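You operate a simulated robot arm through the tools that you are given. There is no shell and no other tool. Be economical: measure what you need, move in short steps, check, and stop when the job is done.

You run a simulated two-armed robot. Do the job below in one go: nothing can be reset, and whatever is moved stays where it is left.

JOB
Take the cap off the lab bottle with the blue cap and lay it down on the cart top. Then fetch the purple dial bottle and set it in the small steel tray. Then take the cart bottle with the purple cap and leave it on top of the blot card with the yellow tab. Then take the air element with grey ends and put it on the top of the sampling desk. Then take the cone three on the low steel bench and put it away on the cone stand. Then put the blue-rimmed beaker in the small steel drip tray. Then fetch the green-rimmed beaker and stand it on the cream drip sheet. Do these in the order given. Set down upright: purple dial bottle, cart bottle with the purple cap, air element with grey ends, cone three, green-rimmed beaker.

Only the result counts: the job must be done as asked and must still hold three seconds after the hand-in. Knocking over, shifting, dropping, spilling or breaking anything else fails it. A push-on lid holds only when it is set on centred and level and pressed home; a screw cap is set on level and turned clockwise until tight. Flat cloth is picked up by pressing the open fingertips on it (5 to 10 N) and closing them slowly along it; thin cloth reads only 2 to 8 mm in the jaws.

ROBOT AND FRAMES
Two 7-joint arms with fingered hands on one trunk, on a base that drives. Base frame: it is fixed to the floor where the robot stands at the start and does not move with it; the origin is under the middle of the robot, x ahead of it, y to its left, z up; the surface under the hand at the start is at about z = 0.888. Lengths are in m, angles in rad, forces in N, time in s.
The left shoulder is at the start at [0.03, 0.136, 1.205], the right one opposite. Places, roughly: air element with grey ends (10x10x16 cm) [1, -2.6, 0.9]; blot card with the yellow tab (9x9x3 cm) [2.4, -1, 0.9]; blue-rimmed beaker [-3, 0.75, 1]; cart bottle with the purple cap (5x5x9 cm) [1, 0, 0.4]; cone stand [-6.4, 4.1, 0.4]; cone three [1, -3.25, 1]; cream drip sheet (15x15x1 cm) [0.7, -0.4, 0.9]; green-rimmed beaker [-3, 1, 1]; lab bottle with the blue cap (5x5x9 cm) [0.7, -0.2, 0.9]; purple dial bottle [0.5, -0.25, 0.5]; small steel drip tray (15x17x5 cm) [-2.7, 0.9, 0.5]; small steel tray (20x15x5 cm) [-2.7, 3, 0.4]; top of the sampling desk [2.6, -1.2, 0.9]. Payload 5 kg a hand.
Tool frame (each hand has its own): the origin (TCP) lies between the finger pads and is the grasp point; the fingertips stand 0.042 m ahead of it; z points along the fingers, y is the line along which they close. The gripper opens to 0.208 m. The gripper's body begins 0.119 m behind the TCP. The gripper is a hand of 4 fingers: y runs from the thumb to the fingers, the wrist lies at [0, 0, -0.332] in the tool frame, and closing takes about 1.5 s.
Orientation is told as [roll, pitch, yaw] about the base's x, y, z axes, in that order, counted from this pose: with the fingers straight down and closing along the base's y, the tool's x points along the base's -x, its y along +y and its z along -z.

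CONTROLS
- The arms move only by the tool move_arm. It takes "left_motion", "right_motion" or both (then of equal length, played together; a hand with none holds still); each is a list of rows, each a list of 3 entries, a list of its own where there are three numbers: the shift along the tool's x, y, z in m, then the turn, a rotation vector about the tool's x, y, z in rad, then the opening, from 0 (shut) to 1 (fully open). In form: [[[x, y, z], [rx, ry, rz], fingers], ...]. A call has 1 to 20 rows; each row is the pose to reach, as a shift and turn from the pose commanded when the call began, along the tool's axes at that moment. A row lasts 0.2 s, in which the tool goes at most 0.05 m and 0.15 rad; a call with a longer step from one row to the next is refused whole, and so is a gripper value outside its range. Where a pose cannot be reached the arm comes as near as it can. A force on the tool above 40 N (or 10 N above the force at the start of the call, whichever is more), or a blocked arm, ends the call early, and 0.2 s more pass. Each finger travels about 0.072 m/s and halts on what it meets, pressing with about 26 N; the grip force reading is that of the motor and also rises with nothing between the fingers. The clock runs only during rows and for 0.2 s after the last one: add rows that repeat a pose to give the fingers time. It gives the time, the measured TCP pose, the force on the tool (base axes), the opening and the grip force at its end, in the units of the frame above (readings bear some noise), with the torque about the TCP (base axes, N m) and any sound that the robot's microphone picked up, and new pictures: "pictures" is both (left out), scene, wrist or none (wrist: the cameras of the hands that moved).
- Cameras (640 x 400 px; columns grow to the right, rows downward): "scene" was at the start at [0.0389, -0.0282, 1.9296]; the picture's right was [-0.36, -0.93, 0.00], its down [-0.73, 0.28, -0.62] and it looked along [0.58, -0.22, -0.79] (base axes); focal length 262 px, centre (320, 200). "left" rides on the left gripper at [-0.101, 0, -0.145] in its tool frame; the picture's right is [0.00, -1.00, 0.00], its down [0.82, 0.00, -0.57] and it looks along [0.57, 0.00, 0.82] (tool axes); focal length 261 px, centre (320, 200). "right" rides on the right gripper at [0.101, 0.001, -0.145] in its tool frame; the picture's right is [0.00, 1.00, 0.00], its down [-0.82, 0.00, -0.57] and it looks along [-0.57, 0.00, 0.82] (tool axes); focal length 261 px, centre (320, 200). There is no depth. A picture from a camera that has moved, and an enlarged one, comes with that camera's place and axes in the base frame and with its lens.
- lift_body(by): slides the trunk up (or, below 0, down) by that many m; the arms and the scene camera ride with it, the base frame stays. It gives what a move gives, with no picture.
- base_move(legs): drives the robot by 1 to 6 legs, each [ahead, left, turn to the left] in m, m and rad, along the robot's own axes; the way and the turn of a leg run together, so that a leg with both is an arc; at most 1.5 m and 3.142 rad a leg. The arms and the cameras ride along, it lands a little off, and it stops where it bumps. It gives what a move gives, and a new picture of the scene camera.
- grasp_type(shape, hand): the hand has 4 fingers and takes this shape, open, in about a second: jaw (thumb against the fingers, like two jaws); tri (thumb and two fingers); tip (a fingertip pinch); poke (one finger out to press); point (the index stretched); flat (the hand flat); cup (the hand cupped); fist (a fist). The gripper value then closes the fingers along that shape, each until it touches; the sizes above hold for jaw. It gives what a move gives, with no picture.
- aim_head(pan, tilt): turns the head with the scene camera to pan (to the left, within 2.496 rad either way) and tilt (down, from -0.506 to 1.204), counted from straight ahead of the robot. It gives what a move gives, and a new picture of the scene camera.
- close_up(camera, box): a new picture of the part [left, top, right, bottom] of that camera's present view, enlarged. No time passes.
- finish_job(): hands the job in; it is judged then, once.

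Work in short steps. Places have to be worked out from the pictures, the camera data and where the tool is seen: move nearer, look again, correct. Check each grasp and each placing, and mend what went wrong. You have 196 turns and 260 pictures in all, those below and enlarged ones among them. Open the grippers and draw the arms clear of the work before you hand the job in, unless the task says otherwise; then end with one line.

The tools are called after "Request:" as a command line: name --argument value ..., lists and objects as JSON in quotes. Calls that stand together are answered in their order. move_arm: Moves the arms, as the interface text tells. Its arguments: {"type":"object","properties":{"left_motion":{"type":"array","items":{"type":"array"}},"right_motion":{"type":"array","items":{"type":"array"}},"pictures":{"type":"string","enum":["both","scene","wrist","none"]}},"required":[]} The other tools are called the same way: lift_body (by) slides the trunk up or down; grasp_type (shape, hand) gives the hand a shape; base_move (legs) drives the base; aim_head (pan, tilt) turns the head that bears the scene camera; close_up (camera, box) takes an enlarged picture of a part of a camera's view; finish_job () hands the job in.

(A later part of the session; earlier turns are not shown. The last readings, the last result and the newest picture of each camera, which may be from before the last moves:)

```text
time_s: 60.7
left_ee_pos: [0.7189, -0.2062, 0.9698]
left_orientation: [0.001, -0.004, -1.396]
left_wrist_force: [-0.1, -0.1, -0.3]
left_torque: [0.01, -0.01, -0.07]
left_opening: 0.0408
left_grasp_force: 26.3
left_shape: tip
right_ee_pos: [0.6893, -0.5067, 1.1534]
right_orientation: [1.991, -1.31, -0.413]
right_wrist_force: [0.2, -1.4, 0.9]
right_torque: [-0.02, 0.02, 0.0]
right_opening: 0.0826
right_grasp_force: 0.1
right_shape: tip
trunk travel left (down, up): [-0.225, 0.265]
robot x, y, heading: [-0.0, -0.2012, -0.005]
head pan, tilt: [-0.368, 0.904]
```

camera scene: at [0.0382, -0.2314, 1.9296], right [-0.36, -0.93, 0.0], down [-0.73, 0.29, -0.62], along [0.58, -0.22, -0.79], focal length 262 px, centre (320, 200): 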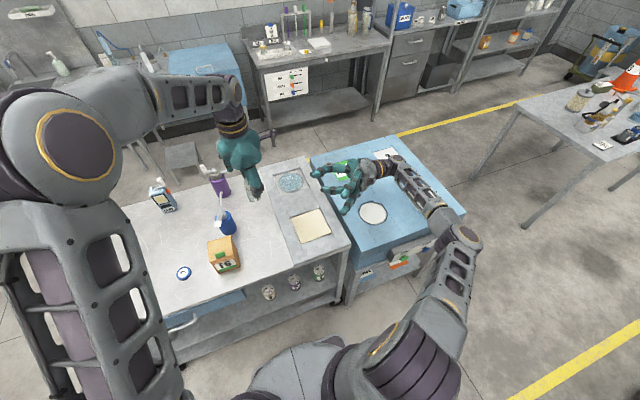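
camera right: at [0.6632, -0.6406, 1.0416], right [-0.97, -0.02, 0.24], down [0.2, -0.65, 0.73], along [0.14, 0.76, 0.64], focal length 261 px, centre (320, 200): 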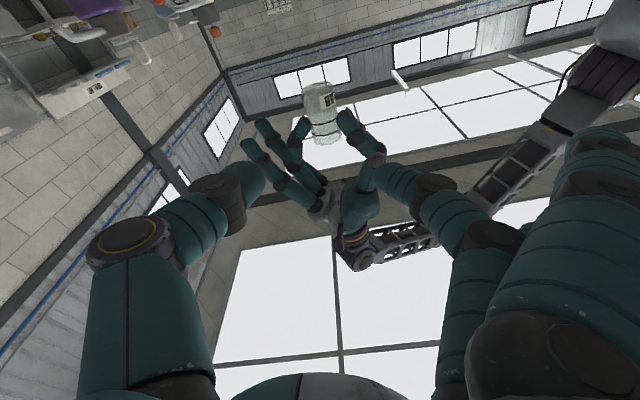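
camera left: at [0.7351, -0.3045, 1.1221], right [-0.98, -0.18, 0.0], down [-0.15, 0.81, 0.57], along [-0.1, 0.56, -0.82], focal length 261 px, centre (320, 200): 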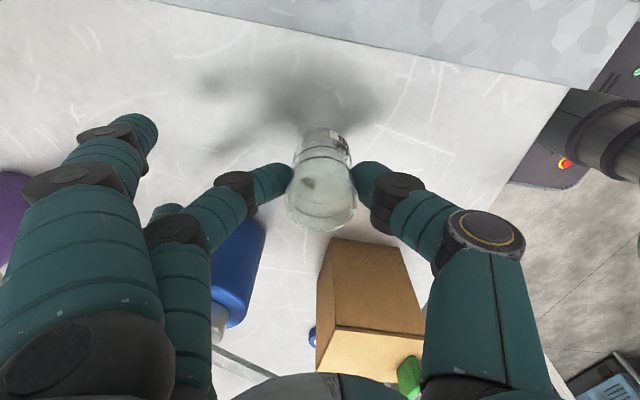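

Request:
move_arm --left_motion '[[[0, 0, 0.002], [0, 0, 0], 0], [[0, 0, 0.004], [0, 0, 0], 0], [[0, 0, 0.006], [0, 0, 0], 0], [[0, 0, 0.008], [0, 0, 0], 0]]' --pictures "wrist"

```text
time_s: 61.7
left_ee_pos: [0.7188, -0.2058, 0.9646]
left_orientation: [0.004, -0.004, -1.393]
left_wrist_force: [-3.7, 3.1, 17.1]
left_torque: [0.0, 0.13, 0.01]
left_opening: 0.0419
left_grasp_force: 26.4
left_shape: tip
right_ee_pos: [0.6877, -0.5069, 1.1549]
right_orientation: [1.991, -1.311, -0.411]
right_wrist_force: [-0.1, -0.1, 0.0]
right_torque: [-0.01, -0.01, 0.01]
right_opening: 0.0826
right_grasp_force: 0.2
right_shape: tip
trunk travel left (down, up): [-0.225, 0.265]
robot x, y, heading: [-0.0031, -0.2025, -0.006]
head pan, tilt: [-0.368, 0.904]
camera left: at [0.7339, -0.3035, 1.109], right [-0.98, -0.18, 0.0], down [-0.15, 0.81, 0.57], along [-0.1, 0.56, -0.82], focal length 261 px, centre (320, 200)
```

left: 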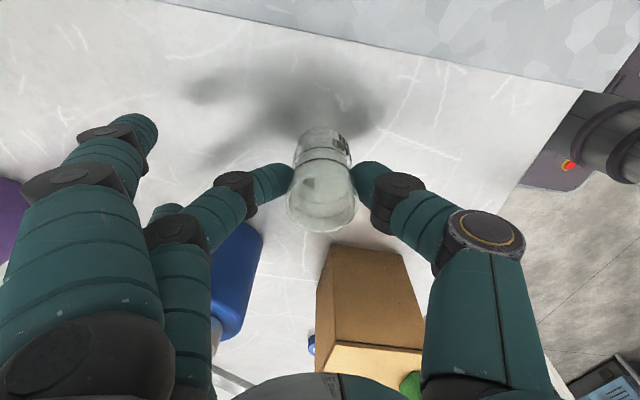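

Contact at 17 N – the bottle stands. Ease the pressure, open gently, and rise.

Request:
move_arm --left_motion '[[[0, 0, -0.003], [0, 0, 0], 0.1], [[0, 0, -0.003], [0, 0, 0], 0.25], [[0, 0, -0.003], [0, 0, 0], 0.4], [[0, 0, -0.003], [0, 0, 0], 0.45], [[0, 0, -0.04], [0, 0, 0], 0.45], [[0, 0, -0.08], [0, 0, 0], 0.45], [[0, 0, -0.12], [0, 0, 0], 0.45], [[0, 0, -0.16], [0, 0, 0], 0.45], [[0, 0, -0.2], [0, 0, 0], 0.45]]' --pictures "wrist"

```text
time_s: 63.7
left_ee_pos: [0.718, -0.2046, 1.1605]
left_orientation: [0.001, -0.006, -1.394]
left_wrist_force: [-0.8, -0.1, -0.5]
left_torque: [-0.04, -0.08, 0.0]
left_opening: 0.0932
left_grasp_force: 0.1
left_shape: tip
right_ee_pos: [0.6881, -0.5076, 1.1555]
right_orientation: [1.991, -1.309, -0.412]
right_wrist_force: [0.0, -0.2, 0.6]
right_torque: [0.01, -0.01, -0.04]
right_opening: 0.0828
right_grasp_force: 0.0
right_shape: tip
trunk travel left (down, up): [-0.225, 0.265]
robot x, y, heading: [-0.0015, -0.2, -0.004]
head pan, tilt: [-0.368, 0.904]
camera left: at [0.7342, -0.303, 1.3053], right [-0.98, -0.18, 0.0], down [-0.15, 0.81, 0.57], along [-0.1, 0.56, -0.82], focal length 261 px, centre (320, 200)
```

left: 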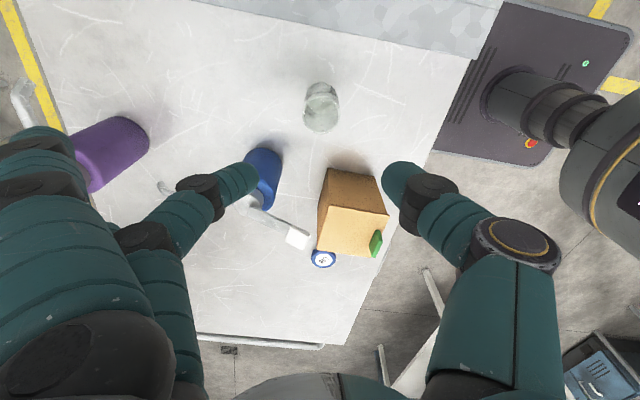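

Task 1 is done: bottle upright, cap on the cart top. Next, the purple dial bottle on the cart's lower shelf: back off 0.3 m and look at the shelf.

Request:
base_move --legs '[[-0.35, 0, 0]]'

Request:
aim_head --pan -0.1 --tilt 0.95

Request:
close_up --camera "scene" --box '[200, 60, 440, 210]'

```text
time_s: 66.0
left_ee_pos: [0.3729, -0.2067, 1.1607]
left_orientation: [0.004, -0.006, -1.401]
left_wrist_force: [-0.1, 0.0, 0.5]
left_torque: [0.03, -0.1, -0.02]
left_opening: 0.093
left_grasp_force: 0.1
left_shape: tip
right_ee_pos: [0.3418, -0.5103, 1.1544]
right_orientation: [1.992, -1.309, -0.42]
right_wrist_force: [-0.6, -0.7, 0.3]
right_torque: [-0.06, -0.02, -0.07]
right_opening: 0.0827
right_grasp_force: 0.1
right_shape: tip
trunk travel left (down, up): [-0.225, 0.265]
robot x, y, heading: [-0.3469, -0.1999, -0.015]
head pan, tilt: [-0.368, 0.904]
camera scene: at [-0.3085, -0.2278, 1.9296], right [-0.37, -0.93, 0.0], down [-0.73, 0.29, -0.62], along [0.57, -0.23, -0.79], focal length 262 px, centre (320, 200)
```

scene: 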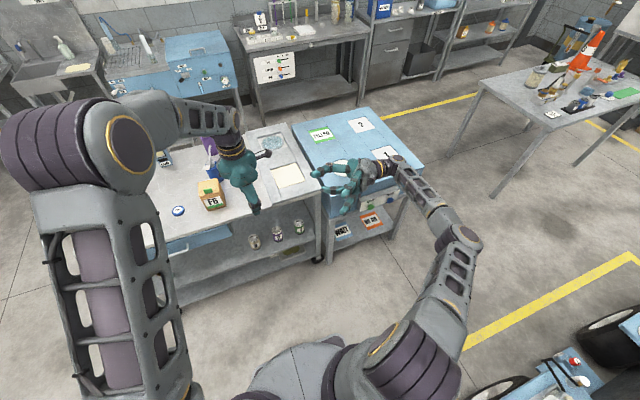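

```text
time_s: 66.7
left_ee_pos: [0.3734, -0.2073, 1.1596]
left_orientation: [0.002, -0.007, -1.402]
left_wrist_force: [0.3, -0.1, -0.2]
left_torque: [0.02, -0.01, 0.01]
left_opening: 0.0931
left_grasp_force: 0.0
left_shape: tip
right_ee_pos: [0.3428, -0.51, 1.1539]
right_orientation: [1.99, -1.31, -0.42]
right_wrist_force: [-0.2, -0.4, 0.0]
right_torque: [0.05, -0.04, 0.02]
right_opening: 0.0825
right_grasp_force: 0.1
right_shape: tip
trunk travel left (down, up): [-0.225, 0.265]
robot x, y, heading: [-0.3388, -0.1997, -0.014]
head pan, tilt: [-0.099, 0.949]
camera scene: at [-0.3039, -0.2081, 1.9263], right [-0.11, -0.99, 0.0], down [-0.81, 0.09, -0.58], along [0.58, -0.07, -0.81], focal length 262 px, centre (320, 200)
```

scene: 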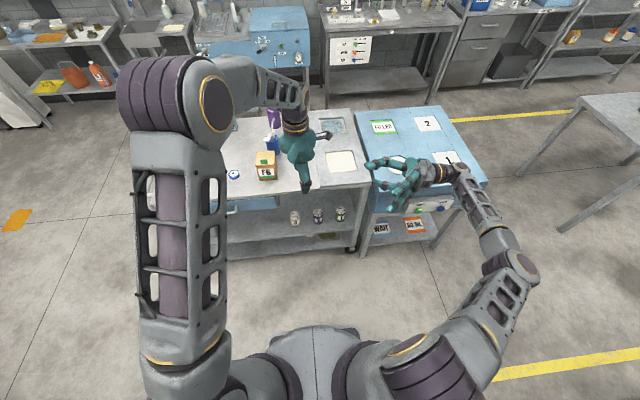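

```text
2.67 times, centred on (320, 135) of scene
camera zoom: at [-0.3039, -0.2081, 1.9263], right [-0.11, -0.99, 0.0], down [-0.81, 0.09, -0.58], along [0.58, -0.07, -0.81], focal length 700 px, centre (320, 373)
```

zoom: 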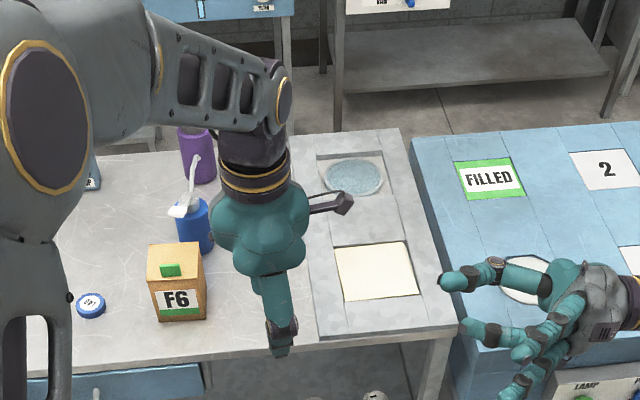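

Purple dial bottle is near (0.595, -0.295), top about z 0.5. I'll park the left arm to the side and turn the right hand to point forward and 35° down.

Request:
move_arm --left_motion '[[[0.03, 0.005, -0.01], [0, 0, -0.117], 0.45], [[0.06, 0.01, -0.02], [0, 0, -0.234], 0.45], [[0.09, 0.015, -0.03], [0, 0, -0.35], 0.45], [[0.12, 0.02, -0.04], [0, 0, -0.467], 0.45], [[0.15, 0.025, -0.05], [0, 0, -0.583], 0.45], [[0.18, 0.03, -0.06], [0, 0, -0.7], 0.45], [[0.21, 0.035, -0.07], [0, 0, -0.817], 0.45], [[0.24, 0.04, -0.08], [0, 0, -0.933], 0.45], [[0.27, 0.045, -0.09], [0, 0, -1.05], 0.45], [[0.3, 0.05, -0.1], [0, 0, -1.167], 0.45], [[0.32, 0.055, -0.1], [0, 0, -1.283], 0.45], [[0.345, 0.06, -0.1], [0, 0, -1.4], 0.45]]' --right_motion '[[[0, 0, 0], [0.133, 0.031, 0.018], 0.45], [[0, 0, 0], [0.266, 0.061, 0.036], 0.45], [[0, 0, 0], [0.398, 0.092, 0.054], 0.45], [[0, 0, 0], [0.531, 0.123, 0.072], 0.45], [[0, 0, 0], [0.664, 0.153, 0.09], 0.45], [[0, 0, 0], [0.797, 0.184, 0.109], 0.45], [[0, 0, 0], [0.929, 0.215, 0.127], 0.45], [[0, 0, 0], [1.062, 0.245, 0.145], 0.45], [[0, 0, 0], [1.195, 0.276, 0.163], 0.45], [[0, 0, 0], [1.328, 0.307, 0.181], 0.45], [[0, 0, 0], [1.46, 0.337, 0.199], 0.45], [[0, 0, 0], [1.593, 0.368, 0.217], 0.45]]' --pictures "none"

Request:
lift_body --by -0.2

Request:
aim_head --pan -0.1 --tilt 0.75

Request:
close_up --camera "scene" --box '[200, 120, 440, 270]'

```text
time_s: 69.5
left_ee_pos: [0.3742, 0.1481, 1.2581]
left_orientation: [-0.006, -0.002, 0.002]
left_wrist_force: [0.3, 2.4, -1.4]
left_torque: [-0.35, -0.05, 0.04]
left_opening: 0.093
left_grasp_force: 0.0
left_shape: tip
right_ee_pos: [0.3344, -0.5327, 1.1461]
right_orientation: [-0.007, -0.946, -0.05]
right_wrist_force: [1.1, 3.1, 0.8]
right_torque: [-0.15, 0.13, -0.33]
right_opening: 0.0936
right_grasp_force: 0.2
right_shape: tip
trunk travel left (down, up): [-0.225, 0.265]
robot x, y, heading: [-0.3492, -0.2005, -0.012]
head pan, tilt: [-0.099, 0.949]
stopped in row 12 (right hand): the arm was blocked; the commanded pose is now the measured one
```

```text
time_s: 71.7
left_ee_pos: [0.3738, 0.1438, 1.0595]
left_orientation: [-0.005, -0.003, 0.001]
left_wrist_force: [-0.3, -0.2, -0.3]
left_torque: [0.01, 0.03, 0.01]
left_opening: 0.0931
left_grasp_force: 0.1
left_shape: tip
right_ee_pos: [0.3358, -0.5357, 0.9466]
right_orientation: [-0.002, -0.947, -0.051]
right_wrist_force: [-0.2, 0.1, 0.8]
right_torque: [0.0, 0.02, 0.0]
right_opening: 0.0936
right_grasp_force: 0.1
right_shape: tip
trunk travel left (down, up): [-0.025, 0.465]
robot x, y, heading: [-0.3432, -0.201, -0.012]
head pan, tilt: [-0.099, 0.949]
```

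```text
time_s: 72.4
left_ee_pos: [0.3739, 0.1438, 1.0599]
left_orientation: [-0.006, -0.003, -0.002]
left_wrist_force: [-0.2, 0.1, 0.3]
left_torque: [-0.01, -0.01, -0.04]
left_opening: 0.0928
left_grasp_force: 0.1
left_shape: tip
right_ee_pos: [0.3348, -0.5355, 0.9465]
right_orientation: [0.0, -0.949, -0.049]
right_wrist_force: [0.4, -0.5, 0.3]
right_torque: [-0.01, 0.02, -0.03]
right_opening: 0.0934
right_grasp_force: 0.0
right_shape: tip
trunk travel left (down, up): [-0.025, 0.465]
robot x, y, heading: [-0.3459, -0.1994, -0.011]
head pan, tilt: [-0.099, 0.75]
camera scene: at [-0.2943, -0.2089, 1.7418], right [-0.11, -0.99, 0.0], down [-0.68, 0.08, -0.73], along [0.73, -0.08, -0.68], focal length 262 px, centre (320, 200)
```

scene: 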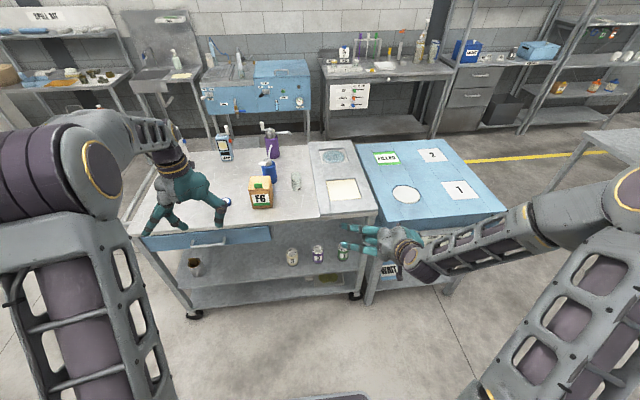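

```text
2.67 times, centred on (320, 195) of scene
camera zoom: at [-0.2943, -0.2089, 1.7418], right [-0.11, -0.99, 0.0], down [-0.68, 0.08, -0.73], along [0.73, -0.08, -0.68], focal length 700 px, centre (320, 213)
```

zoom: 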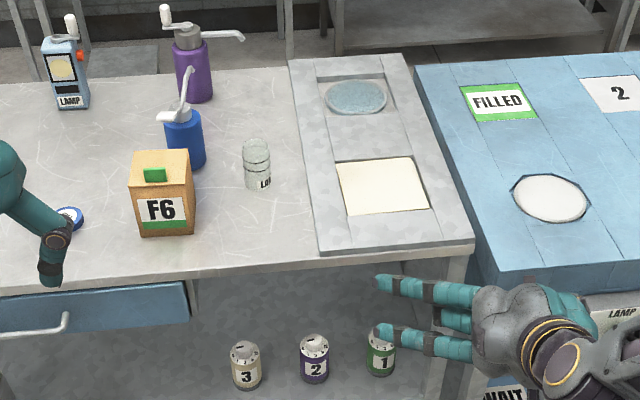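

Bottle "2" stands at about (0.592, -0.29), base z≈0.43, neighbours 14 cm either side. I'll use the jaw shape, and bring the right hand to a pre-grasp in front of it.

Request:
grasp_type --shape "jaw" --hand "right"

Request:
move_arm --right_motion '[[[0.023, 0.025, 0.027], [0, 0, 0], 0.5], [[0.047, 0.05, 0.054], [0, 0, 0], 0.5], [[0.07, 0.075, 0.081], [0, 0, 0], 0.5], [[0.093, 0.1, 0.108], [0, 0, 0], 0.5], [[0.117, 0.124, 0.135], [0, 0, 0], 0.5], [[0.14, 0.149, 0.162], [0, 0, 0], 0.5], [[0.163, 0.174, 0.189], [0, 0, 0], 0.5], [[0.187, 0.199, 0.216], [0, 0, 0], 0.5], [[0.21, 0.224, 0.243], [0, 0, 0], 0.5], [[0.233, 0.249, 0.27], [0, 0, 0], 0.5], [[0.233, 0.249, 0.27], [0, 0, 0], 0.5]]' --pictures "both"

```text
time_s: 73.3
left_ee_pos: [0.3741, 0.1437, 1.0591]
left_orientation: [-0.005, -0.004, 0.002]
left_wrist_force: [-0.3, -0.2, 0.2]
left_torque: [0.02, -0.03, 0.0]
left_opening: 0.0933
left_grasp_force: 0.1
left_shape: tip
right_ee_pos: [0.3349, -0.5355, 0.9464]
right_orientation: [-0.001, -0.948, -0.052]
right_wrist_force: [0.4, -0.5, 0.7]
right_torque: [-0.01, -0.01, 0.02]
right_opening: 0.2078
right_grasp_force: 0.1
right_shape: jaw
trunk travel left (down, up): [-0.025, 0.465]
robot x, y, heading: [-0.3434, -0.1982, -0.013]
head pan, tilt: [-0.099, 0.75]
```

```text
time_s: 75.7
left_ee_pos: [0.3749, 0.1434, 1.0598]
left_orientation: [-0.006, -0.004, 0.0]
left_wrist_force: [0.1, 0.1, -0.3]
left_torque: [0.06, -0.03, -0.03]
left_opening: 0.0931
left_grasp_force: 0.1
left_shape: tip
right_ee_pos: [0.4327, -0.2911, 0.6009]
right_orientation: [0.001, -0.946, -0.053]
right_wrist_force: [0.6, -0.3, -0.3]
right_torque: [0.02, 0.0, 0.01]
right_opening: 0.1046
right_grasp_force: 0.0
right_shape: jaw
trunk travel left (down, up): [-0.025, 0.465]
robot x, y, heading: [-0.3429, -0.1974, -0.012]
head pan, tilt: [-0.099, 0.75]
camera scene: at [-0.2948, -0.2092, 1.7419], right [-0.11, -0.99, 0.0], down [-0.68, 0.08, -0.73], along [0.73, -0.08, -0.68], focal length 262 px, centre (320, 200)
camera right: at [0.2558, -0.2808, 0.603], right [0.06, 1.0, 0.0], down [0.01, 0.0, 1.0], along [1.0, -0.06, -0.01], focal length 261 px, centre (320, 200)
```

scene: 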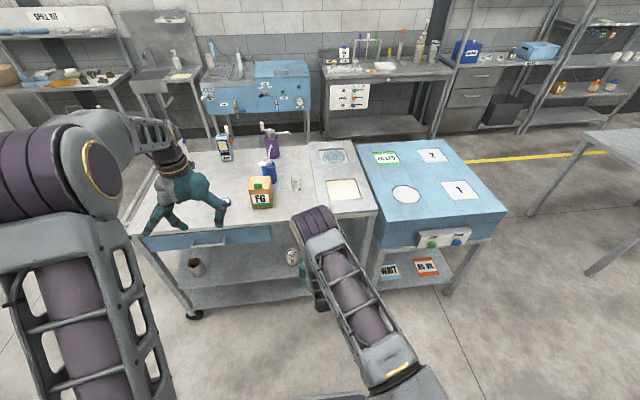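
right: 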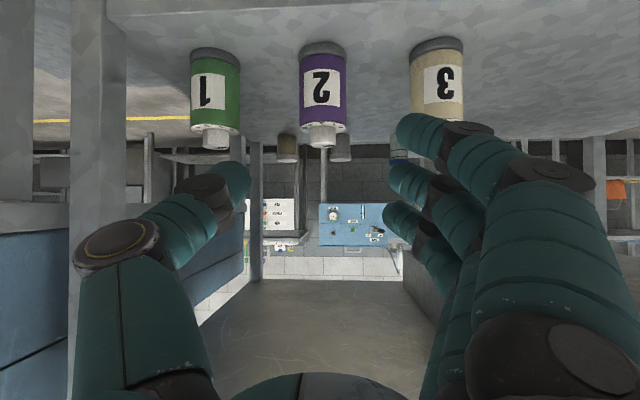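

Bottle 2 is about 6 cm wide, 13 cm tall (z 0.41–0.54). Advance along the fingers so the TCP ends at about (0.58, -0.297, 0.486), then look.

Request:
move_arm --right_motion '[[[0.007, 0.002, 0.03], [0, 0, 0], 0.5], [[0.007, 0.002, 0.07], [0, 0, 0], 0.5], [[0.007, 0.002, 0.11], [0, 0, 0], 0.5], [[0.007, 0.002, 0.14], [0, 0, 0], 0.5], [[0.007, 0.002, 0.165], [0, 0, 0], 0.5], [[0.007, 0.002, 0.187], [0, 0, 0], 0.5]]' --pictures "wrist"

```text
time_s: 77.1
left_ee_pos: [0.3748, 0.1441, 1.0591]
left_orientation: [-0.004, -0.003, 0.0]
left_wrist_force: [0.3, -0.1, 0.2]
left_torque: [0.0, 0.05, 0.0]
left_opening: 0.093
left_grasp_force: 0.0
left_shape: tip
right_ee_pos: [0.5782, -0.2986, 0.4836]
right_orientation: [-0.003, -0.945, -0.05]
right_wrist_force: [0.9, -0.4, 0.0]
right_torque: [-0.03, -0.02, -0.03]
right_opening: 0.1048
right_grasp_force: 0.2
right_shape: jaw
trunk travel left (down, up): [-0.025, 0.465]
robot x, y, heading: [-0.3462, -0.1974, -0.012]
head pan, tilt: [-0.099, 0.75]
camera right: at [0.3999, -0.2876, 0.4866], right [0.05, 1.0, 0.0], down [0.02, 0.0, 1.0], along [1.0, -0.05, -0.02], focal length 261 px, centre (320, 200)
```

right: 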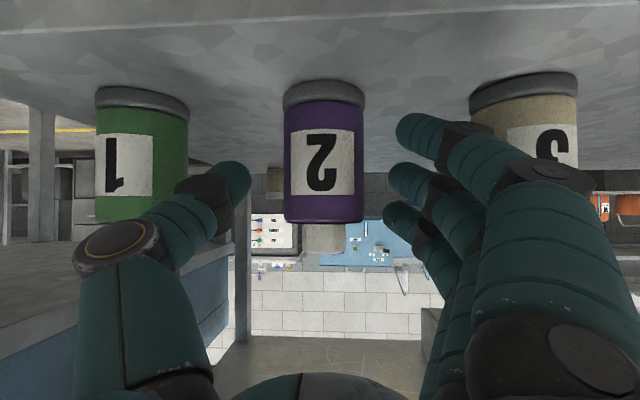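

Well centred. Move 1.5 cm further forward horizontally and close.

Request:
move_arm --right_motion '[[[-0.009, 0.002, 0.012], [0, 0, 0], 0.5], [[-0.009, 0.002, 0.012], [0, 0, 0], 0.4], [[-0.009, 0.002, 0.012], [0, 0, 0], 0.3], [[-0.009, 0.002, 0.012], [0, 0, 0], 0.2], [[-0.009, 0.002, 0.012], [0, 0, 0], 0.1], [[-0.009, 0.002, 0.012], [0, 0, 0], 0.0], [[-0.009, 0.002, 0.012], [0, 0, 0], 0.0]]' --pictures "wrist"

```text
time_s: 78.7
left_ee_pos: [0.3742, 0.1443, 1.0587]
left_orientation: [-0.006, -0.004, -0.001]
left_wrist_force: [-0.6, 0.1, 0.2]
left_torque: [0.0, 0.04, -0.02]
left_opening: 0.0933
left_grasp_force: 0.0
left_shape: tip
right_ee_pos: [0.5913, -0.2964, 0.4847]
right_orientation: [0.0, -0.949, -0.051]
right_wrist_force: [1.0, 1.2, -0.1]
right_torque: [-0.01, 0.02, 0.0]
right_opening: 0.053
right_grasp_force: 26.3
right_shape: jaw
trunk travel left (down, up): [-0.025, 0.465]
robot x, y, heading: [-0.3462, -0.2005, -0.011]
head pan, tilt: [-0.099, 0.75]
camera right: at [0.4148, -0.2866, 0.4873], right [0.05, 1.0, 0.0], down [0.01, 0.0, 1.0], along [1.0, -0.05, -0.02], focal length 261 px, centre (320, 200)
```

right: 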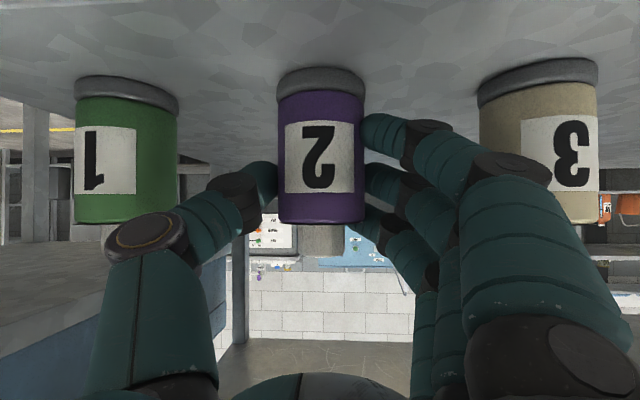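

Firm grip (0.053). Lift 4 cm and draw it out from under the cart.

Request:
move_arm --right_motion '[[[-0.016, 0, -0.012], [0, 0, 0], 0], [[-0.0324, 0, -0.0234], [0, 0, 0], 0], [[-0.008, 0, -0.057], [0, 0, 0], 0], [[0.016, -0.003, -0.091], [0, 0, 0], 0], [[0.04, -0.006, -0.124], [0, 0, 0], 0], [[0.065, -0.009, -0.158], [0, 0, 0], 0], [[0.089, -0.011, -0.192], [0, 0, 0], 0], [[0.1136, -0.013, -0.226], [0, 0, 0], 0]]' --pictures "both"

```text
time_s: 80.5
left_ee_pos: [0.3746, 0.1447, 1.0584]
left_orientation: [-0.005, -0.003, -0.001]
left_wrist_force: [-0.2, -0.1, 0.1]
left_torque: [0.0, -0.02, 0.02]
left_opening: 0.0931
left_grasp_force: 0.0
left_shape: tip
right_ee_pos: [0.3425, -0.2938, 0.5218]
right_orientation: [-0.002, -0.95, -0.053]
right_wrist_force: [0.6, 0.4, -1.4]
right_torque: [-0.01, 0.17, -0.05]
right_opening: 0.0529
right_grasp_force: 26.4
right_shape: jaw
trunk travel left (down, up): [-0.025, 0.465]
robot x, y, heading: [-0.3446, -0.1989, -0.014]
head pan, tilt: [-0.099, 0.75]
camera scene: at [-0.2947, -0.2085, 1.7419], right [-0.11, -0.99, 0.0], down [-0.68, 0.08, -0.73], along [0.73, -0.08, -0.68], focal length 262 px, centre (320, 200)
camera right: at [0.1656, -0.2834, 0.5246], right [0.06, 1.0, 0.0], down [0.01, 0.0, 1.0], along [1.0, -0.06, -0.01], focal length 261 px, centre (320, 200)
```

scene: 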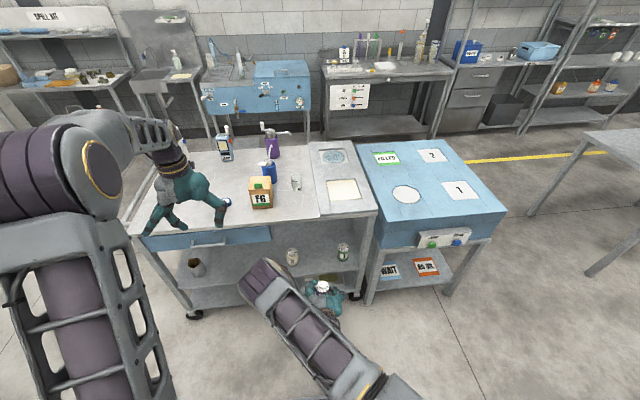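
right: 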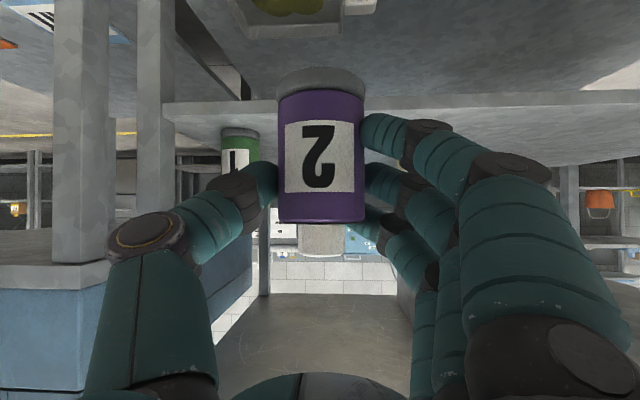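

Bottle in hand. Now look toward the small steel tray (back-left, about [-2.7, 3]).

Request:
aim_head --pan 2.2 --tilt 0.35

Request:
aim_head --pan 1.2 --tilt 0.45

```text
time_s: 82.7
left_ee_pos: [0.3743, 0.143, 1.06]
left_orientation: [-0.006, -0.003, 0.0]
left_wrist_force: [0.2, 0.2, 0.2]
left_torque: [-0.01, -0.04, -0.01]
left_opening: 0.093
left_grasp_force: 0.0
left_shape: tip
right_ee_pos: [0.3433, -0.2935, 0.5204]
right_orientation: [-0.001, -0.949, -0.049]
right_wrist_force: [0.6, -0.2, -2.4]
right_torque: [-0.03, 0.05, 0.02]
right_opening: 0.0527
right_grasp_force: 25.7
right_shape: jaw
trunk travel left (down, up): [-0.025, 0.465]
robot x, y, heading: [-0.3434, -0.2001, -0.015]
head pan, tilt: [2.201, 0.351]
camera scene: at [-0.4304, -0.1236, 1.7775], right [0.82, 0.58, 0.0], down [0.2, -0.28, -0.94], along [-0.54, 0.77, -0.34], focal length 262 px, centre (320, 200)
```

scene: 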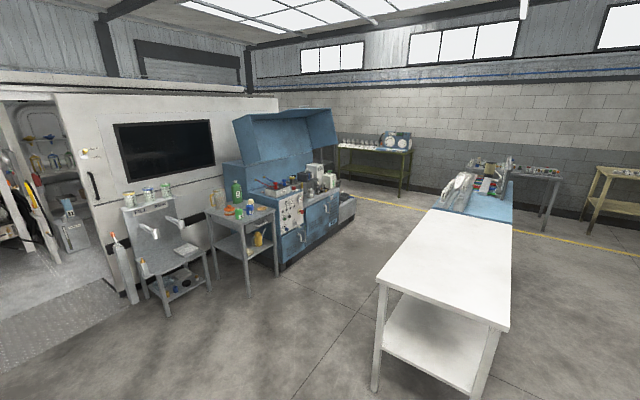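

```text
time_s: 83.9
left_ee_pos: [0.3753, 0.1447, 1.0592]
left_orientation: [-0.004, -0.003, 0.0]
left_wrist_force: [1.0, 0.0, 0.8]
left_torque: [0.01, 0.02, 0.02]
left_opening: 0.0932
left_grasp_force: 0.2
left_shape: tip
right_ee_pos: [0.3427, -0.2936, 0.5225]
right_orientation: [-0.005, -0.948, -0.051]
right_wrist_force: [-0.1, -0.9, -2.3]
right_torque: [0.0, 0.05, -0.02]
right_opening: 0.0527
right_grasp_force: 26.0
right_shape: jaw
trunk travel left (down, up): [-0.025, 0.465]
robot x, y, heading: [-0.344, -0.1979, -0.018]
head pan, tilt: [1.201, 0.45]
camera scene: at [-0.3423, -0.1142, 1.7682], right [0.93, -0.37, 0.0], down [-0.16, -0.4, -0.9], along [0.33, 0.84, -0.44], focal length 262 px, centre (320, 200)
```

scene: 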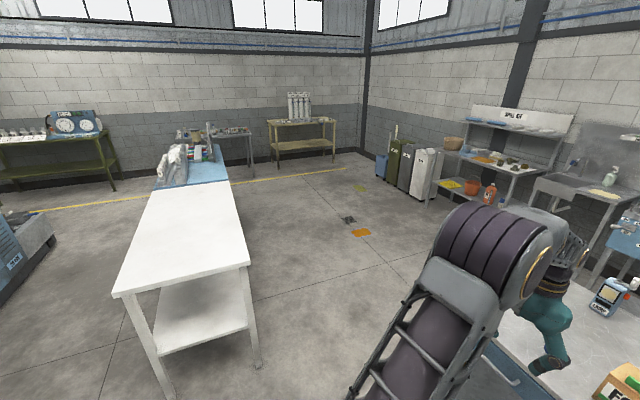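

The tray should appear near pixel (317,198) in the first view. I'll re-aim there and enlarge.

Request:
aim_head --pan 2.2 --tilt 0.35

Request:
close_up --camera "scene" --box '[190, 150, 390, 275]'

```text
time_s: 85.2
left_ee_pos: [0.3745, 0.1438, 1.0586]
left_orientation: [-0.005, -0.003, 0.0]
left_wrist_force: [-0.3, 0.5, -0.2]
left_torque: [0.0, 0.0, 0.0]
left_opening: 0.093
left_grasp_force: 0.0
left_shape: tip
right_ee_pos: [0.3433, -0.2935, 0.5213]
right_orientation: [-0.001, -0.949, -0.051]
right_wrist_force: [0.6, 1.0, -2.7]
right_torque: [-0.02, 0.03, 0.0]
right_opening: 0.0527
right_grasp_force: 25.9
right_shape: jaw
trunk travel left (down, up): [-0.025, 0.465]
robot x, y, heading: [-0.3436, -0.1972, -0.013]
head pan, tilt: [2.201, 0.351]
camera scene: at [-0.4303, -0.1236, 1.7775], right [0.82, 0.58, 0.0], down [0.2, -0.28, -0.94], along [-0.54, 0.77, -0.34], focal length 262 px, centre (320, 200)
```

scene: 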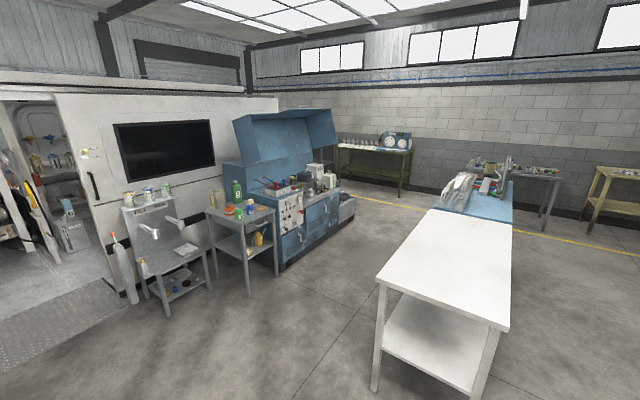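

```text
3.20 times, centred on (290, 212) of scene
camera zoom: at [-0.4303, -0.1236, 1.7775], right [0.82, 0.58, 0.0], down [0.2, -0.28, -0.94], along [-0.54, 0.77, -0.34], focal length 840 px, centre (416, 160)
```

zoom: 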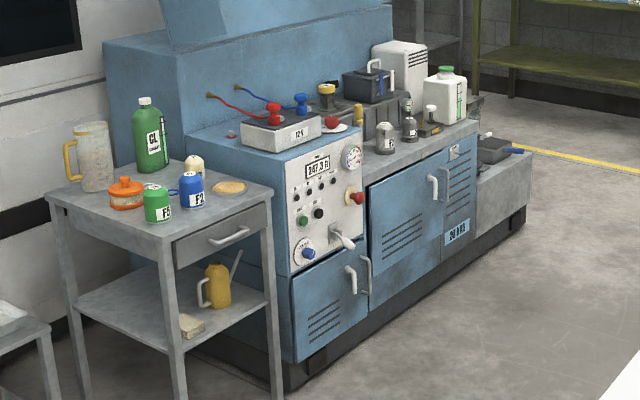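

The tray is on the low ledge beyond the blue bench. I'll turn left, strafe past the white table and drive up the corridor facing +y.

Request:
base_move --legs '[[0, 0, 1.585], [0, 1.08, 0], [1.5, 0, 0]]'

Request:
aim_head --pan 0.6 --tilt 0.6

```text
time_s: 91.1
left_ee_pos: [-0.9044, 0.5006, 1.0575]
left_orientation: [-0.003, -0.004, 1.627]
left_wrist_force: [2.1, 0.3, 0.1]
left_torque: [-0.07, 0.14, -0.03]
left_opening: 0.0937
left_grasp_force: 0.0
left_shape: tip
right_ee_pos: [-0.4639, 0.4917, 0.5195]
right_orientation: [0.003, -0.944, 1.573]
right_wrist_force: [-0.3, -0.1, -2.5]
right_torque: [-0.06, 0.02, -0.01]
right_opening: 0.0527
right_grasp_force: 25.6
right_shape: jaw
trunk travel left (down, up): [-0.025, 0.465]
robot x, y, heading: [-0.5242, -0.196, 1.614]
head pan, tilt: [2.201, 0.351]
stopped in leg 2: the robot was blocked; the commanded pose is now the measured one
camera scene: at [-0.5937, -0.2871, 1.7774], right [-0.62, 0.78, 0.0], down [0.27, 0.21, -0.94], along [-0.73, -0.59, -0.34], focal length 262 px, centre (320, 200)
```

scene: 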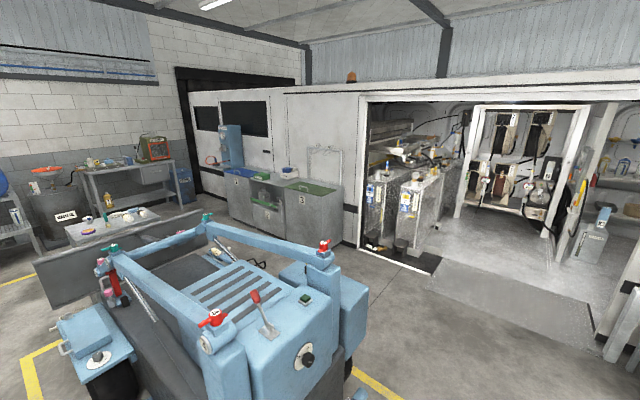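

```text
time_s: 92.8
left_ee_pos: [-0.9039, 0.4999, 1.059]
left_orientation: [-0.005, -0.003, 1.626]
left_wrist_force: [-0.5, 0.4, 0.3]
left_torque: [0.02, -0.02, -0.01]
left_opening: 0.0936
left_grasp_force: 0.1
left_shape: tip
right_ee_pos: [-0.4638, 0.4916, 0.5209]
right_orientation: [0.0, -0.946, 1.574]
right_wrist_force: [0.4, 0.2, -2.8]
right_torque: [-0.06, -0.03, 0.01]
right_opening: 0.0525
right_grasp_force: 26.2
right_shape: jaw
trunk travel left (down, up): [-0.025, 0.465]
robot x, y, heading: [-0.5188, -0.2006, 1.611]
head pan, tilt: [0.6, 0.6]
camera scene: at [-0.5739, -0.1594, 1.7547], right [0.8, 0.6, 0.0], down [0.34, -0.45, -0.82], along [-0.5, 0.66, -0.57], focal length 262 px, centre (320, 200)
```

scene: 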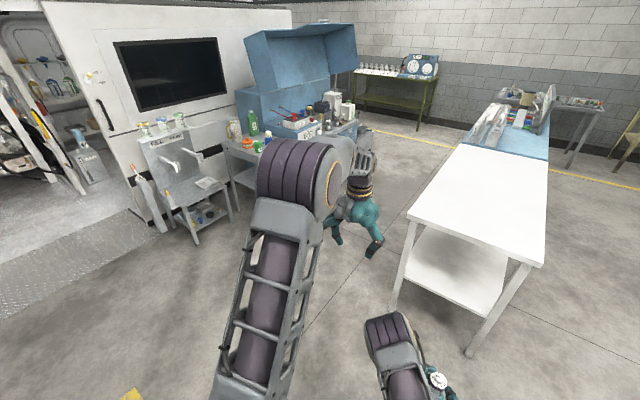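

Something low behind/left blocked the strafe (perhaps the blue machine behind me). I'll go forward 0.25 m first and then strafe left.

Request:
base_move --legs '[[0.25, 0, -0.04], [0, 0.9, 0]]'

```text
time_s: 98.9
left_ee_pos: [-1.7722, 0.7669, 1.0594]
left_orientation: [-0.005, -0.004, 1.581]
left_wrist_force: [-1.0, 0.6, 0.2]
left_torque: [0.01, -0.05, 0.0]
left_opening: 0.0936
left_grasp_force: 0.0
left_shape: tip
right_ee_pos: [-1.332, 0.7379, 0.5211]
right_orientation: [0.0, -0.945, 1.528]
right_wrist_force: [-0.9, -0.2, -2.1]
right_torque: [-0.04, -0.01, 0.0]
right_opening: 0.0525
right_grasp_force: 25.9
right_shape: jaw
trunk travel left (down, up): [-0.025, 0.465]
robot x, y, heading: [-1.4201, 0.0493, 1.569]
head pan, tilt: [0.6, 0.6]
camera scene: at [-1.4722, 0.0926, 1.7546], right [0.83, 0.56, 0.0], down [0.32, -0.47, -0.82], along [-0.46, 0.68, -0.57], focal length 262 px, centre (320, 200)
```

scene: 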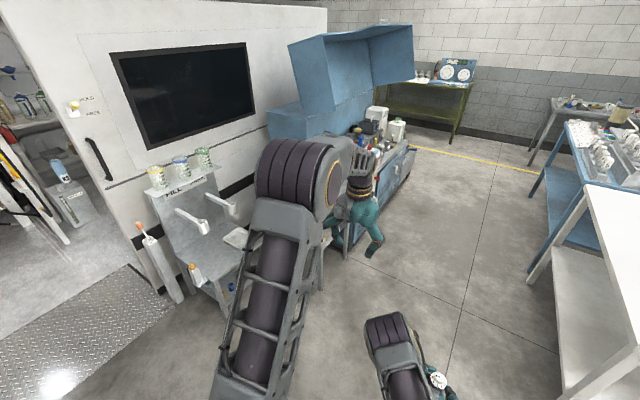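

The rimmed beakers are visible on the station at left (x≈-2.9). I'll pull the left hand inward, then drive up the corridor to the tray.

Request:
move_arm --left_motion '[[[0, -0.04, 0], [0, 0, 0], 0.3], [[0, -0.08, 0], [0, 0, 0], 0.3], [[0, -0.12, 0], [0, 0, 0], 0.3]]' --pictures "none"

Request:
base_move --legs '[[0, -0.06, 0], [1.5, 0, 0], [1.3, 0, 0]]'

Request:
aim_head --pan 1.3 --tilt 0.8

```text
time_s: 99.7
left_ee_pos: [-1.6507, 0.7691, 1.0596]
left_orientation: [-0.004, -0.003, 1.582]
left_wrist_force: [-0.6, 0.3, 0.7]
left_torque: [-0.04, 0.05, -0.02]
left_opening: 0.063
left_grasp_force: 0.1
left_shape: tip
right_ee_pos: [-1.3319, 0.7371, 0.5197]
right_orientation: [0.002, -0.946, 1.526]
right_wrist_force: [-0.2, -0.1, -1.4]
right_torque: [-0.05, -0.02, 0.07]
right_opening: 0.0527
right_grasp_force: 26.3
right_shape: jaw
trunk travel left (down, up): [-0.025, 0.465]
robot x, y, heading: [-1.4258, 0.0475, 1.567]
head pan, tilt: [0.6, 0.6]
```

```text
time_s: 113.9
left_ee_pos: [-1.5955, 3.5822, 1.0597]
left_orientation: [-0.006, -0.003, 1.602]
left_wrist_force: [0.1, 0.5, 0.0]
left_torque: [0.0, 0.0, -0.02]
left_opening: 0.0627
left_grasp_force: 0.1
left_shape: tip
right_ee_pos: [-1.276, 3.5582, 0.5199]
right_orientation: [0.0, -0.944, 1.551]
right_wrist_force: [-0.5, 0.5, -1.0]
right_torque: [-0.03, 0.02, -0.01]
right_opening: 0.0525
right_grasp_force: 26.3
right_shape: jaw
trunk travel left (down, up): [-0.025, 0.465]
robot x, y, heading: [-1.3478, 2.8665, 1.59]
head pan, tilt: [0.6, 0.6]
camera scene: at [-1.4021, 2.9107, 1.7546], right [0.82, 0.58, 0.0], down [0.33, -0.46, -0.82], along [-0.48, 0.67, -0.57], focal length 262 px, centre (320, 200)
```

scene: 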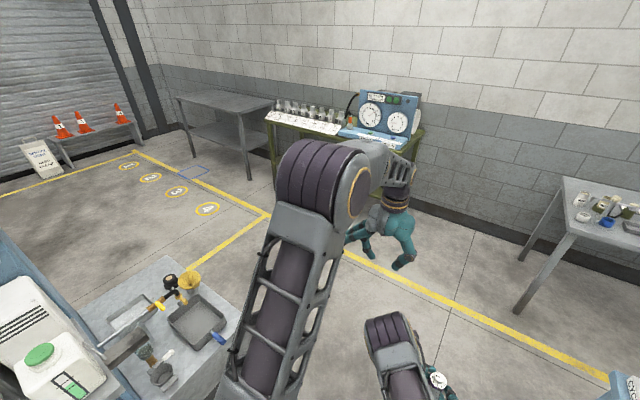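

```text
time_s: 115.0
left_ee_pos: [-1.595, 3.5832, 1.0596]
left_orientation: [-0.007, -0.004, 1.602]
left_wrist_force: [0.5, 0.2, -0.3]
left_torque: [-0.02, 0.01, -0.02]
left_opening: 0.0627
left_grasp_force: 0.1
left_shape: tip
right_ee_pos: [-1.2767, 3.557, 0.5204]
right_orientation: [-0.001, -0.945, 1.549]
right_wrist_force: [0.3, 0.1, -3.0]
right_torque: [-0.07, 0.02, 0.01]
right_opening: 0.0524
right_grasp_force: 25.5
right_shape: jaw
trunk travel left (down, up): [-0.025, 0.465]
robot x, y, heading: [-1.3498, 2.8675, 1.582]
head pan, tilt: [1.3, 0.799]
camera scene: at [-1.429, 2.8585, 1.7378], right [0.25, 0.97, 0.0], down [0.69, -0.18, -0.7], along [-0.67, 0.17, -0.72], focal length 262 px, centre (320, 200)
```

scene: 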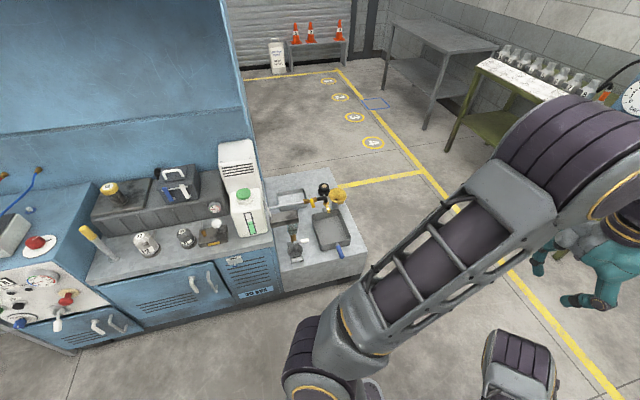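

Two trays on the ledge; the one at about (-2.66, 2.96) matches the hint. Enlarge to identify.

Request:
close_up --camera "scene" --box '[220, 150, 400, 290]'

```text
2.86 times, centred on (310, 220) of scene
camera zoom: at [-1.429, 2.8585, 1.7378], right [0.25, 0.97, 0.0], down [0.69, -0.18, -0.7], along [-0.67, 0.17, -0.72], focal length 750 px, centre (349, 143)
```

zoom: 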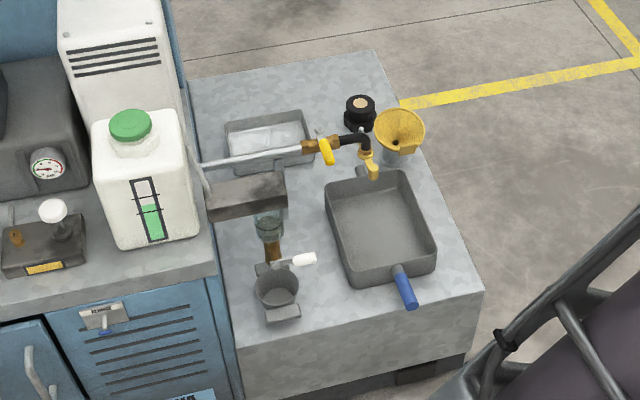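

The rear shallow one is the tray, but a tap pipe crosses in front of it, so a vertical placement is best. I'll hand the bottle over: bring the left hand above the bottle, pinching fore-aft, and check.

Request:
move_arm --left_motion '[[[0.002, -0.029, 0.022], [0, 0, 0.143], 0.45], [[0.003, -0.058, 0.044], [0, 0, 0.286], 0.45], [[0.005, -0.087, 0.066], [0, 0, 0.429], 0.45], [[0.006, -0.116, 0.088], [0, 0, 0.571], 0.45], [[0.008, -0.145, 0.11], [0, 0, 0.714], 0.45], [[0.009, -0.173, 0.132], [0, 0, 0.857], 0.45], [[0.011, -0.202, 0.154], [0, 0, 1.0], 0.45], [[0.012, -0.231, 0.176], [0, 0, 1.143], 0.45], [[0.014, -0.26, 0.198], [0, 0, 1.286], 0.45], [[0.015, -0.289, 0.22], [0, 0, 1.429], 0.45], [[0.016, -0.318, 0.25], [0, 0, 1.571], 0.45]]' --pictures "wrist"

```text
time_s: 117.4
left_ee_pos: [-1.2778, 3.5792, 0.8134]
left_orientation: [0.005, -0.005, 0.029]
left_wrist_force: [0.2, 0.6, 0.2]
left_torque: [-0.07, 0.0, 0.01]
left_opening: 0.0928
left_grasp_force: 0.1
left_shape: tip
right_ee_pos: [-1.2754, 3.5576, 0.5204]
right_orientation: [0.0, -0.944, 1.551]
right_wrist_force: [0.1, -0.1, -3.0]
right_torque: [-0.07, 0.03, 0.07]
right_opening: 0.0526
right_grasp_force: 25.6
right_shape: jaw
trunk travel left (down, up): [-0.025, 0.465]
robot x, y, heading: [-1.3472, 2.8673, 1.583]
head pan, tilt: [1.3, 0.799]
camera left: at [-1.1783, 3.5812, 0.958], right [0.03, -1.0, 0.0], down [-0.82, -0.03, 0.57], along [-0.57, -0.02, -0.82], focal length 261 px, centre (320, 200)
```

left: 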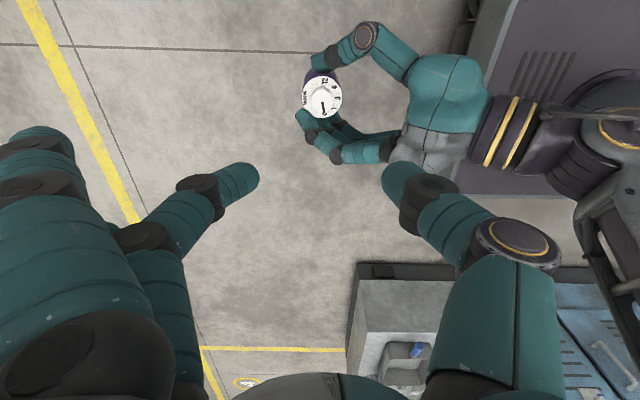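

The dial top is centred at about (-1.268, 3.575). Descend the left pinch so the tips reach the upper body, and look before closing.

Request:
move_arm --left_motion '[[[-0.01, -0.004, 0.04], [0, 0, 0], 0.45], [[-0.01, -0.004, 0.08], [0, 0, 0], 0.45], [[-0.01, -0.004, 0.12], [0, 0, 0], 0.45], [[-0.01, -0.004, 0.16], [0, 0, 0], 0.45], [[-0.01, -0.004, 0.19], [0, 0, 0], 0.45], [[-0.01, -0.004, 0.21], [0, 0, 0], 0.45], [[-0.01, -0.004, 0.225], [0, 0, 0], 0.45]]' --pictures "wrist"

Request:
close_up --camera "right" --box '[200, 50, 440, 270]'

```text
time_s: 119.0
left_ee_pos: [-1.2611, 3.5789, 0.5924]
left_orientation: [0.012, -0.011, 0.031]
left_wrist_force: [2.0, 3.1, 4.3]
left_torque: [-0.54, 0.14, 0.24]
left_opening: 0.094
left_grasp_force: 0.0
left_shape: tip
right_ee_pos: [-1.2773, 3.5539, 0.516]
right_orientation: [0.001, -0.934, 1.551]
right_wrist_force: [-2.0, -2.5, -8.0]
right_torque: [0.58, -0.27, -0.19]
right_opening: 0.0522
right_grasp_force: 25.8
right_shape: jaw
trunk travel left (down, up): [-0.025, 0.465]
robot x, y, heading: [-1.3468, 2.8673, 1.588]
head pan, tilt: [1.3, 0.799]
stopped in row 7 (right hand): the force on the tool passed its limit at 44 N (the readings are from after the stop); the commanded pose is now the measured one
camera left: at [-1.1642, 3.5818, 0.7382], right [0.04, -1.0, -0.01], down [-0.83, -0.04, 0.56], along [-0.56, -0.01, -0.83], focal length 261 px, centre (320, 200)
```

left: 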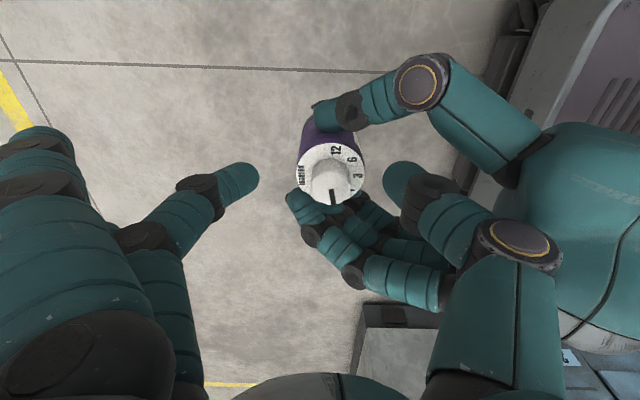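

```text
1.82 times, centred on (320, 160) of right
camera zoom: at [-1.2824, 3.3769, 0.5205], right [-1.0, 0.02, 0.0], down [0.0, 0.03, 1.0], along [0.02, 1.0, -0.03], focal length 474 px, centre (320, 273)
```

zoom: 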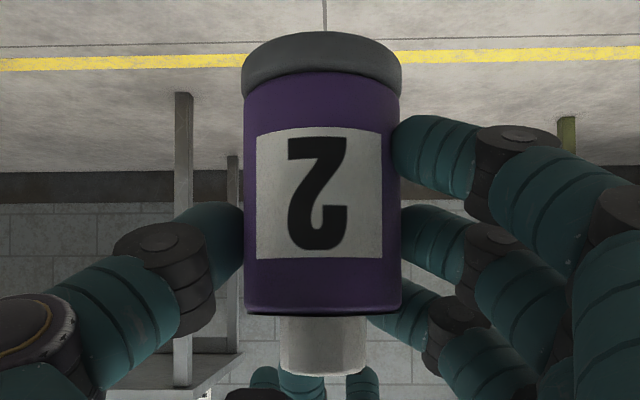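

The left thumb bumps the right palm, so a handover here is poor; the bottle is still held well. Instead I'll place it directly with the tilted right hand, approaching the tray from its open +y end. First withdraw the left hand up and away and raise the trunk.

Request:
move_arm --left_motion '[[[0, 0, -0.04], [0, 0, 0], 0.45], [[0, 0, -0.08], [0, 0, 0], 0.45], [[0, 0, -0.12], [0, 0, 0], 0.45], [[0, 0, -0.16], [0, 0, 0], 0.45], [[0, 0, -0.2], [0, 0, -0.14], 0.45], [[0.03, 0, -0.23], [0, 0, -0.28], 0.45], [[0.06, 0, -0.25], [0, 0, -0.42], 0.45], [[0.1, 0, -0.27], [0, 0, -0.56], 0.45], [[0.14, 0, -0.28], [0, 0, -0.7], 0.45], [[0.17, 0, -0.28], [0, 0, -0.84], 0.45], [[0.2, 0, -0.28], [0, 0, -0.98], 0.45], [[0.22, 0, -0.28], [0, 0, -1.12], 0.45], [[0.24, 0, -0.28], [0, 0, -1.26], 0.45], [[0.25, 0, -0.28], [0, 0, -1.4], 0.45], [[0.25, 0, -0.28], [0, 0, -1.54], 0.45]]' --pictures "none"

Request:
lift_body --by 0.2

Request:
base_move --legs '[[1.05, 0, 0], [0, 1.3, 0]]'

```text
time_s: 122.2
left_ee_pos: [-1.5151, 3.5672, 0.8693]
left_orientation: [-0.01, -0.013, 1.575]
left_wrist_force: [0.3, -0.1, 0.1]
left_torque: [0.0, -0.02, 0.0]
left_opening: 0.0934
left_grasp_force: 0.1
left_shape: tip
right_ee_pos: [-1.276, 3.5526, 0.5156]
right_orientation: [0.0, -0.937, 1.551]
right_wrist_force: [1.0, -0.3, -2.7]
right_torque: [-0.07, 0.02, -0.02]
right_opening: 0.0525
right_grasp_force: 25.4
right_shape: jaw
trunk travel left (down, up): [-0.025, 0.465]
robot x, y, heading: [-1.3509, 2.8668, 1.589]
head pan, tilt: [1.3, 0.799]
```

```text
time_s: 124.4
left_ee_pos: [-1.5147, 3.5672, 1.0695]
left_orientation: [-0.01, -0.01, 1.573]
left_wrist_force: [-0.3, 0.2, 0.2]
left_torque: [-0.01, 0.01, 0.03]
left_opening: 0.0932
left_grasp_force: 0.1
left_shape: tip
right_ee_pos: [-1.277, 3.5531, 0.7163]
right_orientation: [0.0, -0.934, 1.553]
right_wrist_force: [0.3, 0.3, -2.9]
right_torque: [-0.05, -0.03, 0.02]
right_opening: 0.0528
right_grasp_force: 25.8
right_shape: jaw
trunk travel left (down, up): [-0.225, 0.265]
robot x, y, heading: [-1.3514, 2.8685, 1.587]
head pan, tilt: [1.3, 0.799]
```

```text
time_s: 135.9
left_ee_pos: [-2.865, 4.5332, 1.0693]
left_orientation: [-0.01, -0.009, 1.617]
left_wrist_force: [-0.9, 0.0, 0.3]
left_torque: [-0.03, -0.05, -0.01]
left_opening: 0.093
left_grasp_force: 0.0
left_shape: tip
right_ee_pos: [-2.6269, 4.5285, 0.7166]
right_orientation: [-0.003, -0.937, 1.596]
right_wrist_force: [0.2, -0.5, -2.6]
right_torque: [-0.05, 0.0, -0.04]
right_opening: 0.0524
right_grasp_force: 26.3
right_shape: jaw
trunk travel left (down, up): [-0.225, 0.265]
robot x, y, heading: [-2.6701, 3.8388, 1.635]
head pan, tilt: [1.3, 0.799]
camera scene: at [-2.7497, 3.827, 1.9378], right [0.21, 0.98, 0.0], down [0.7, -0.15, -0.7], along [-0.68, 0.14, -0.72], focal length 262 px, centre (320, 200)
```

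scene: 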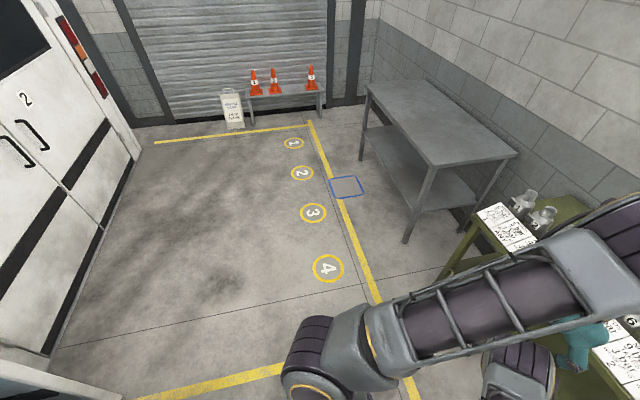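

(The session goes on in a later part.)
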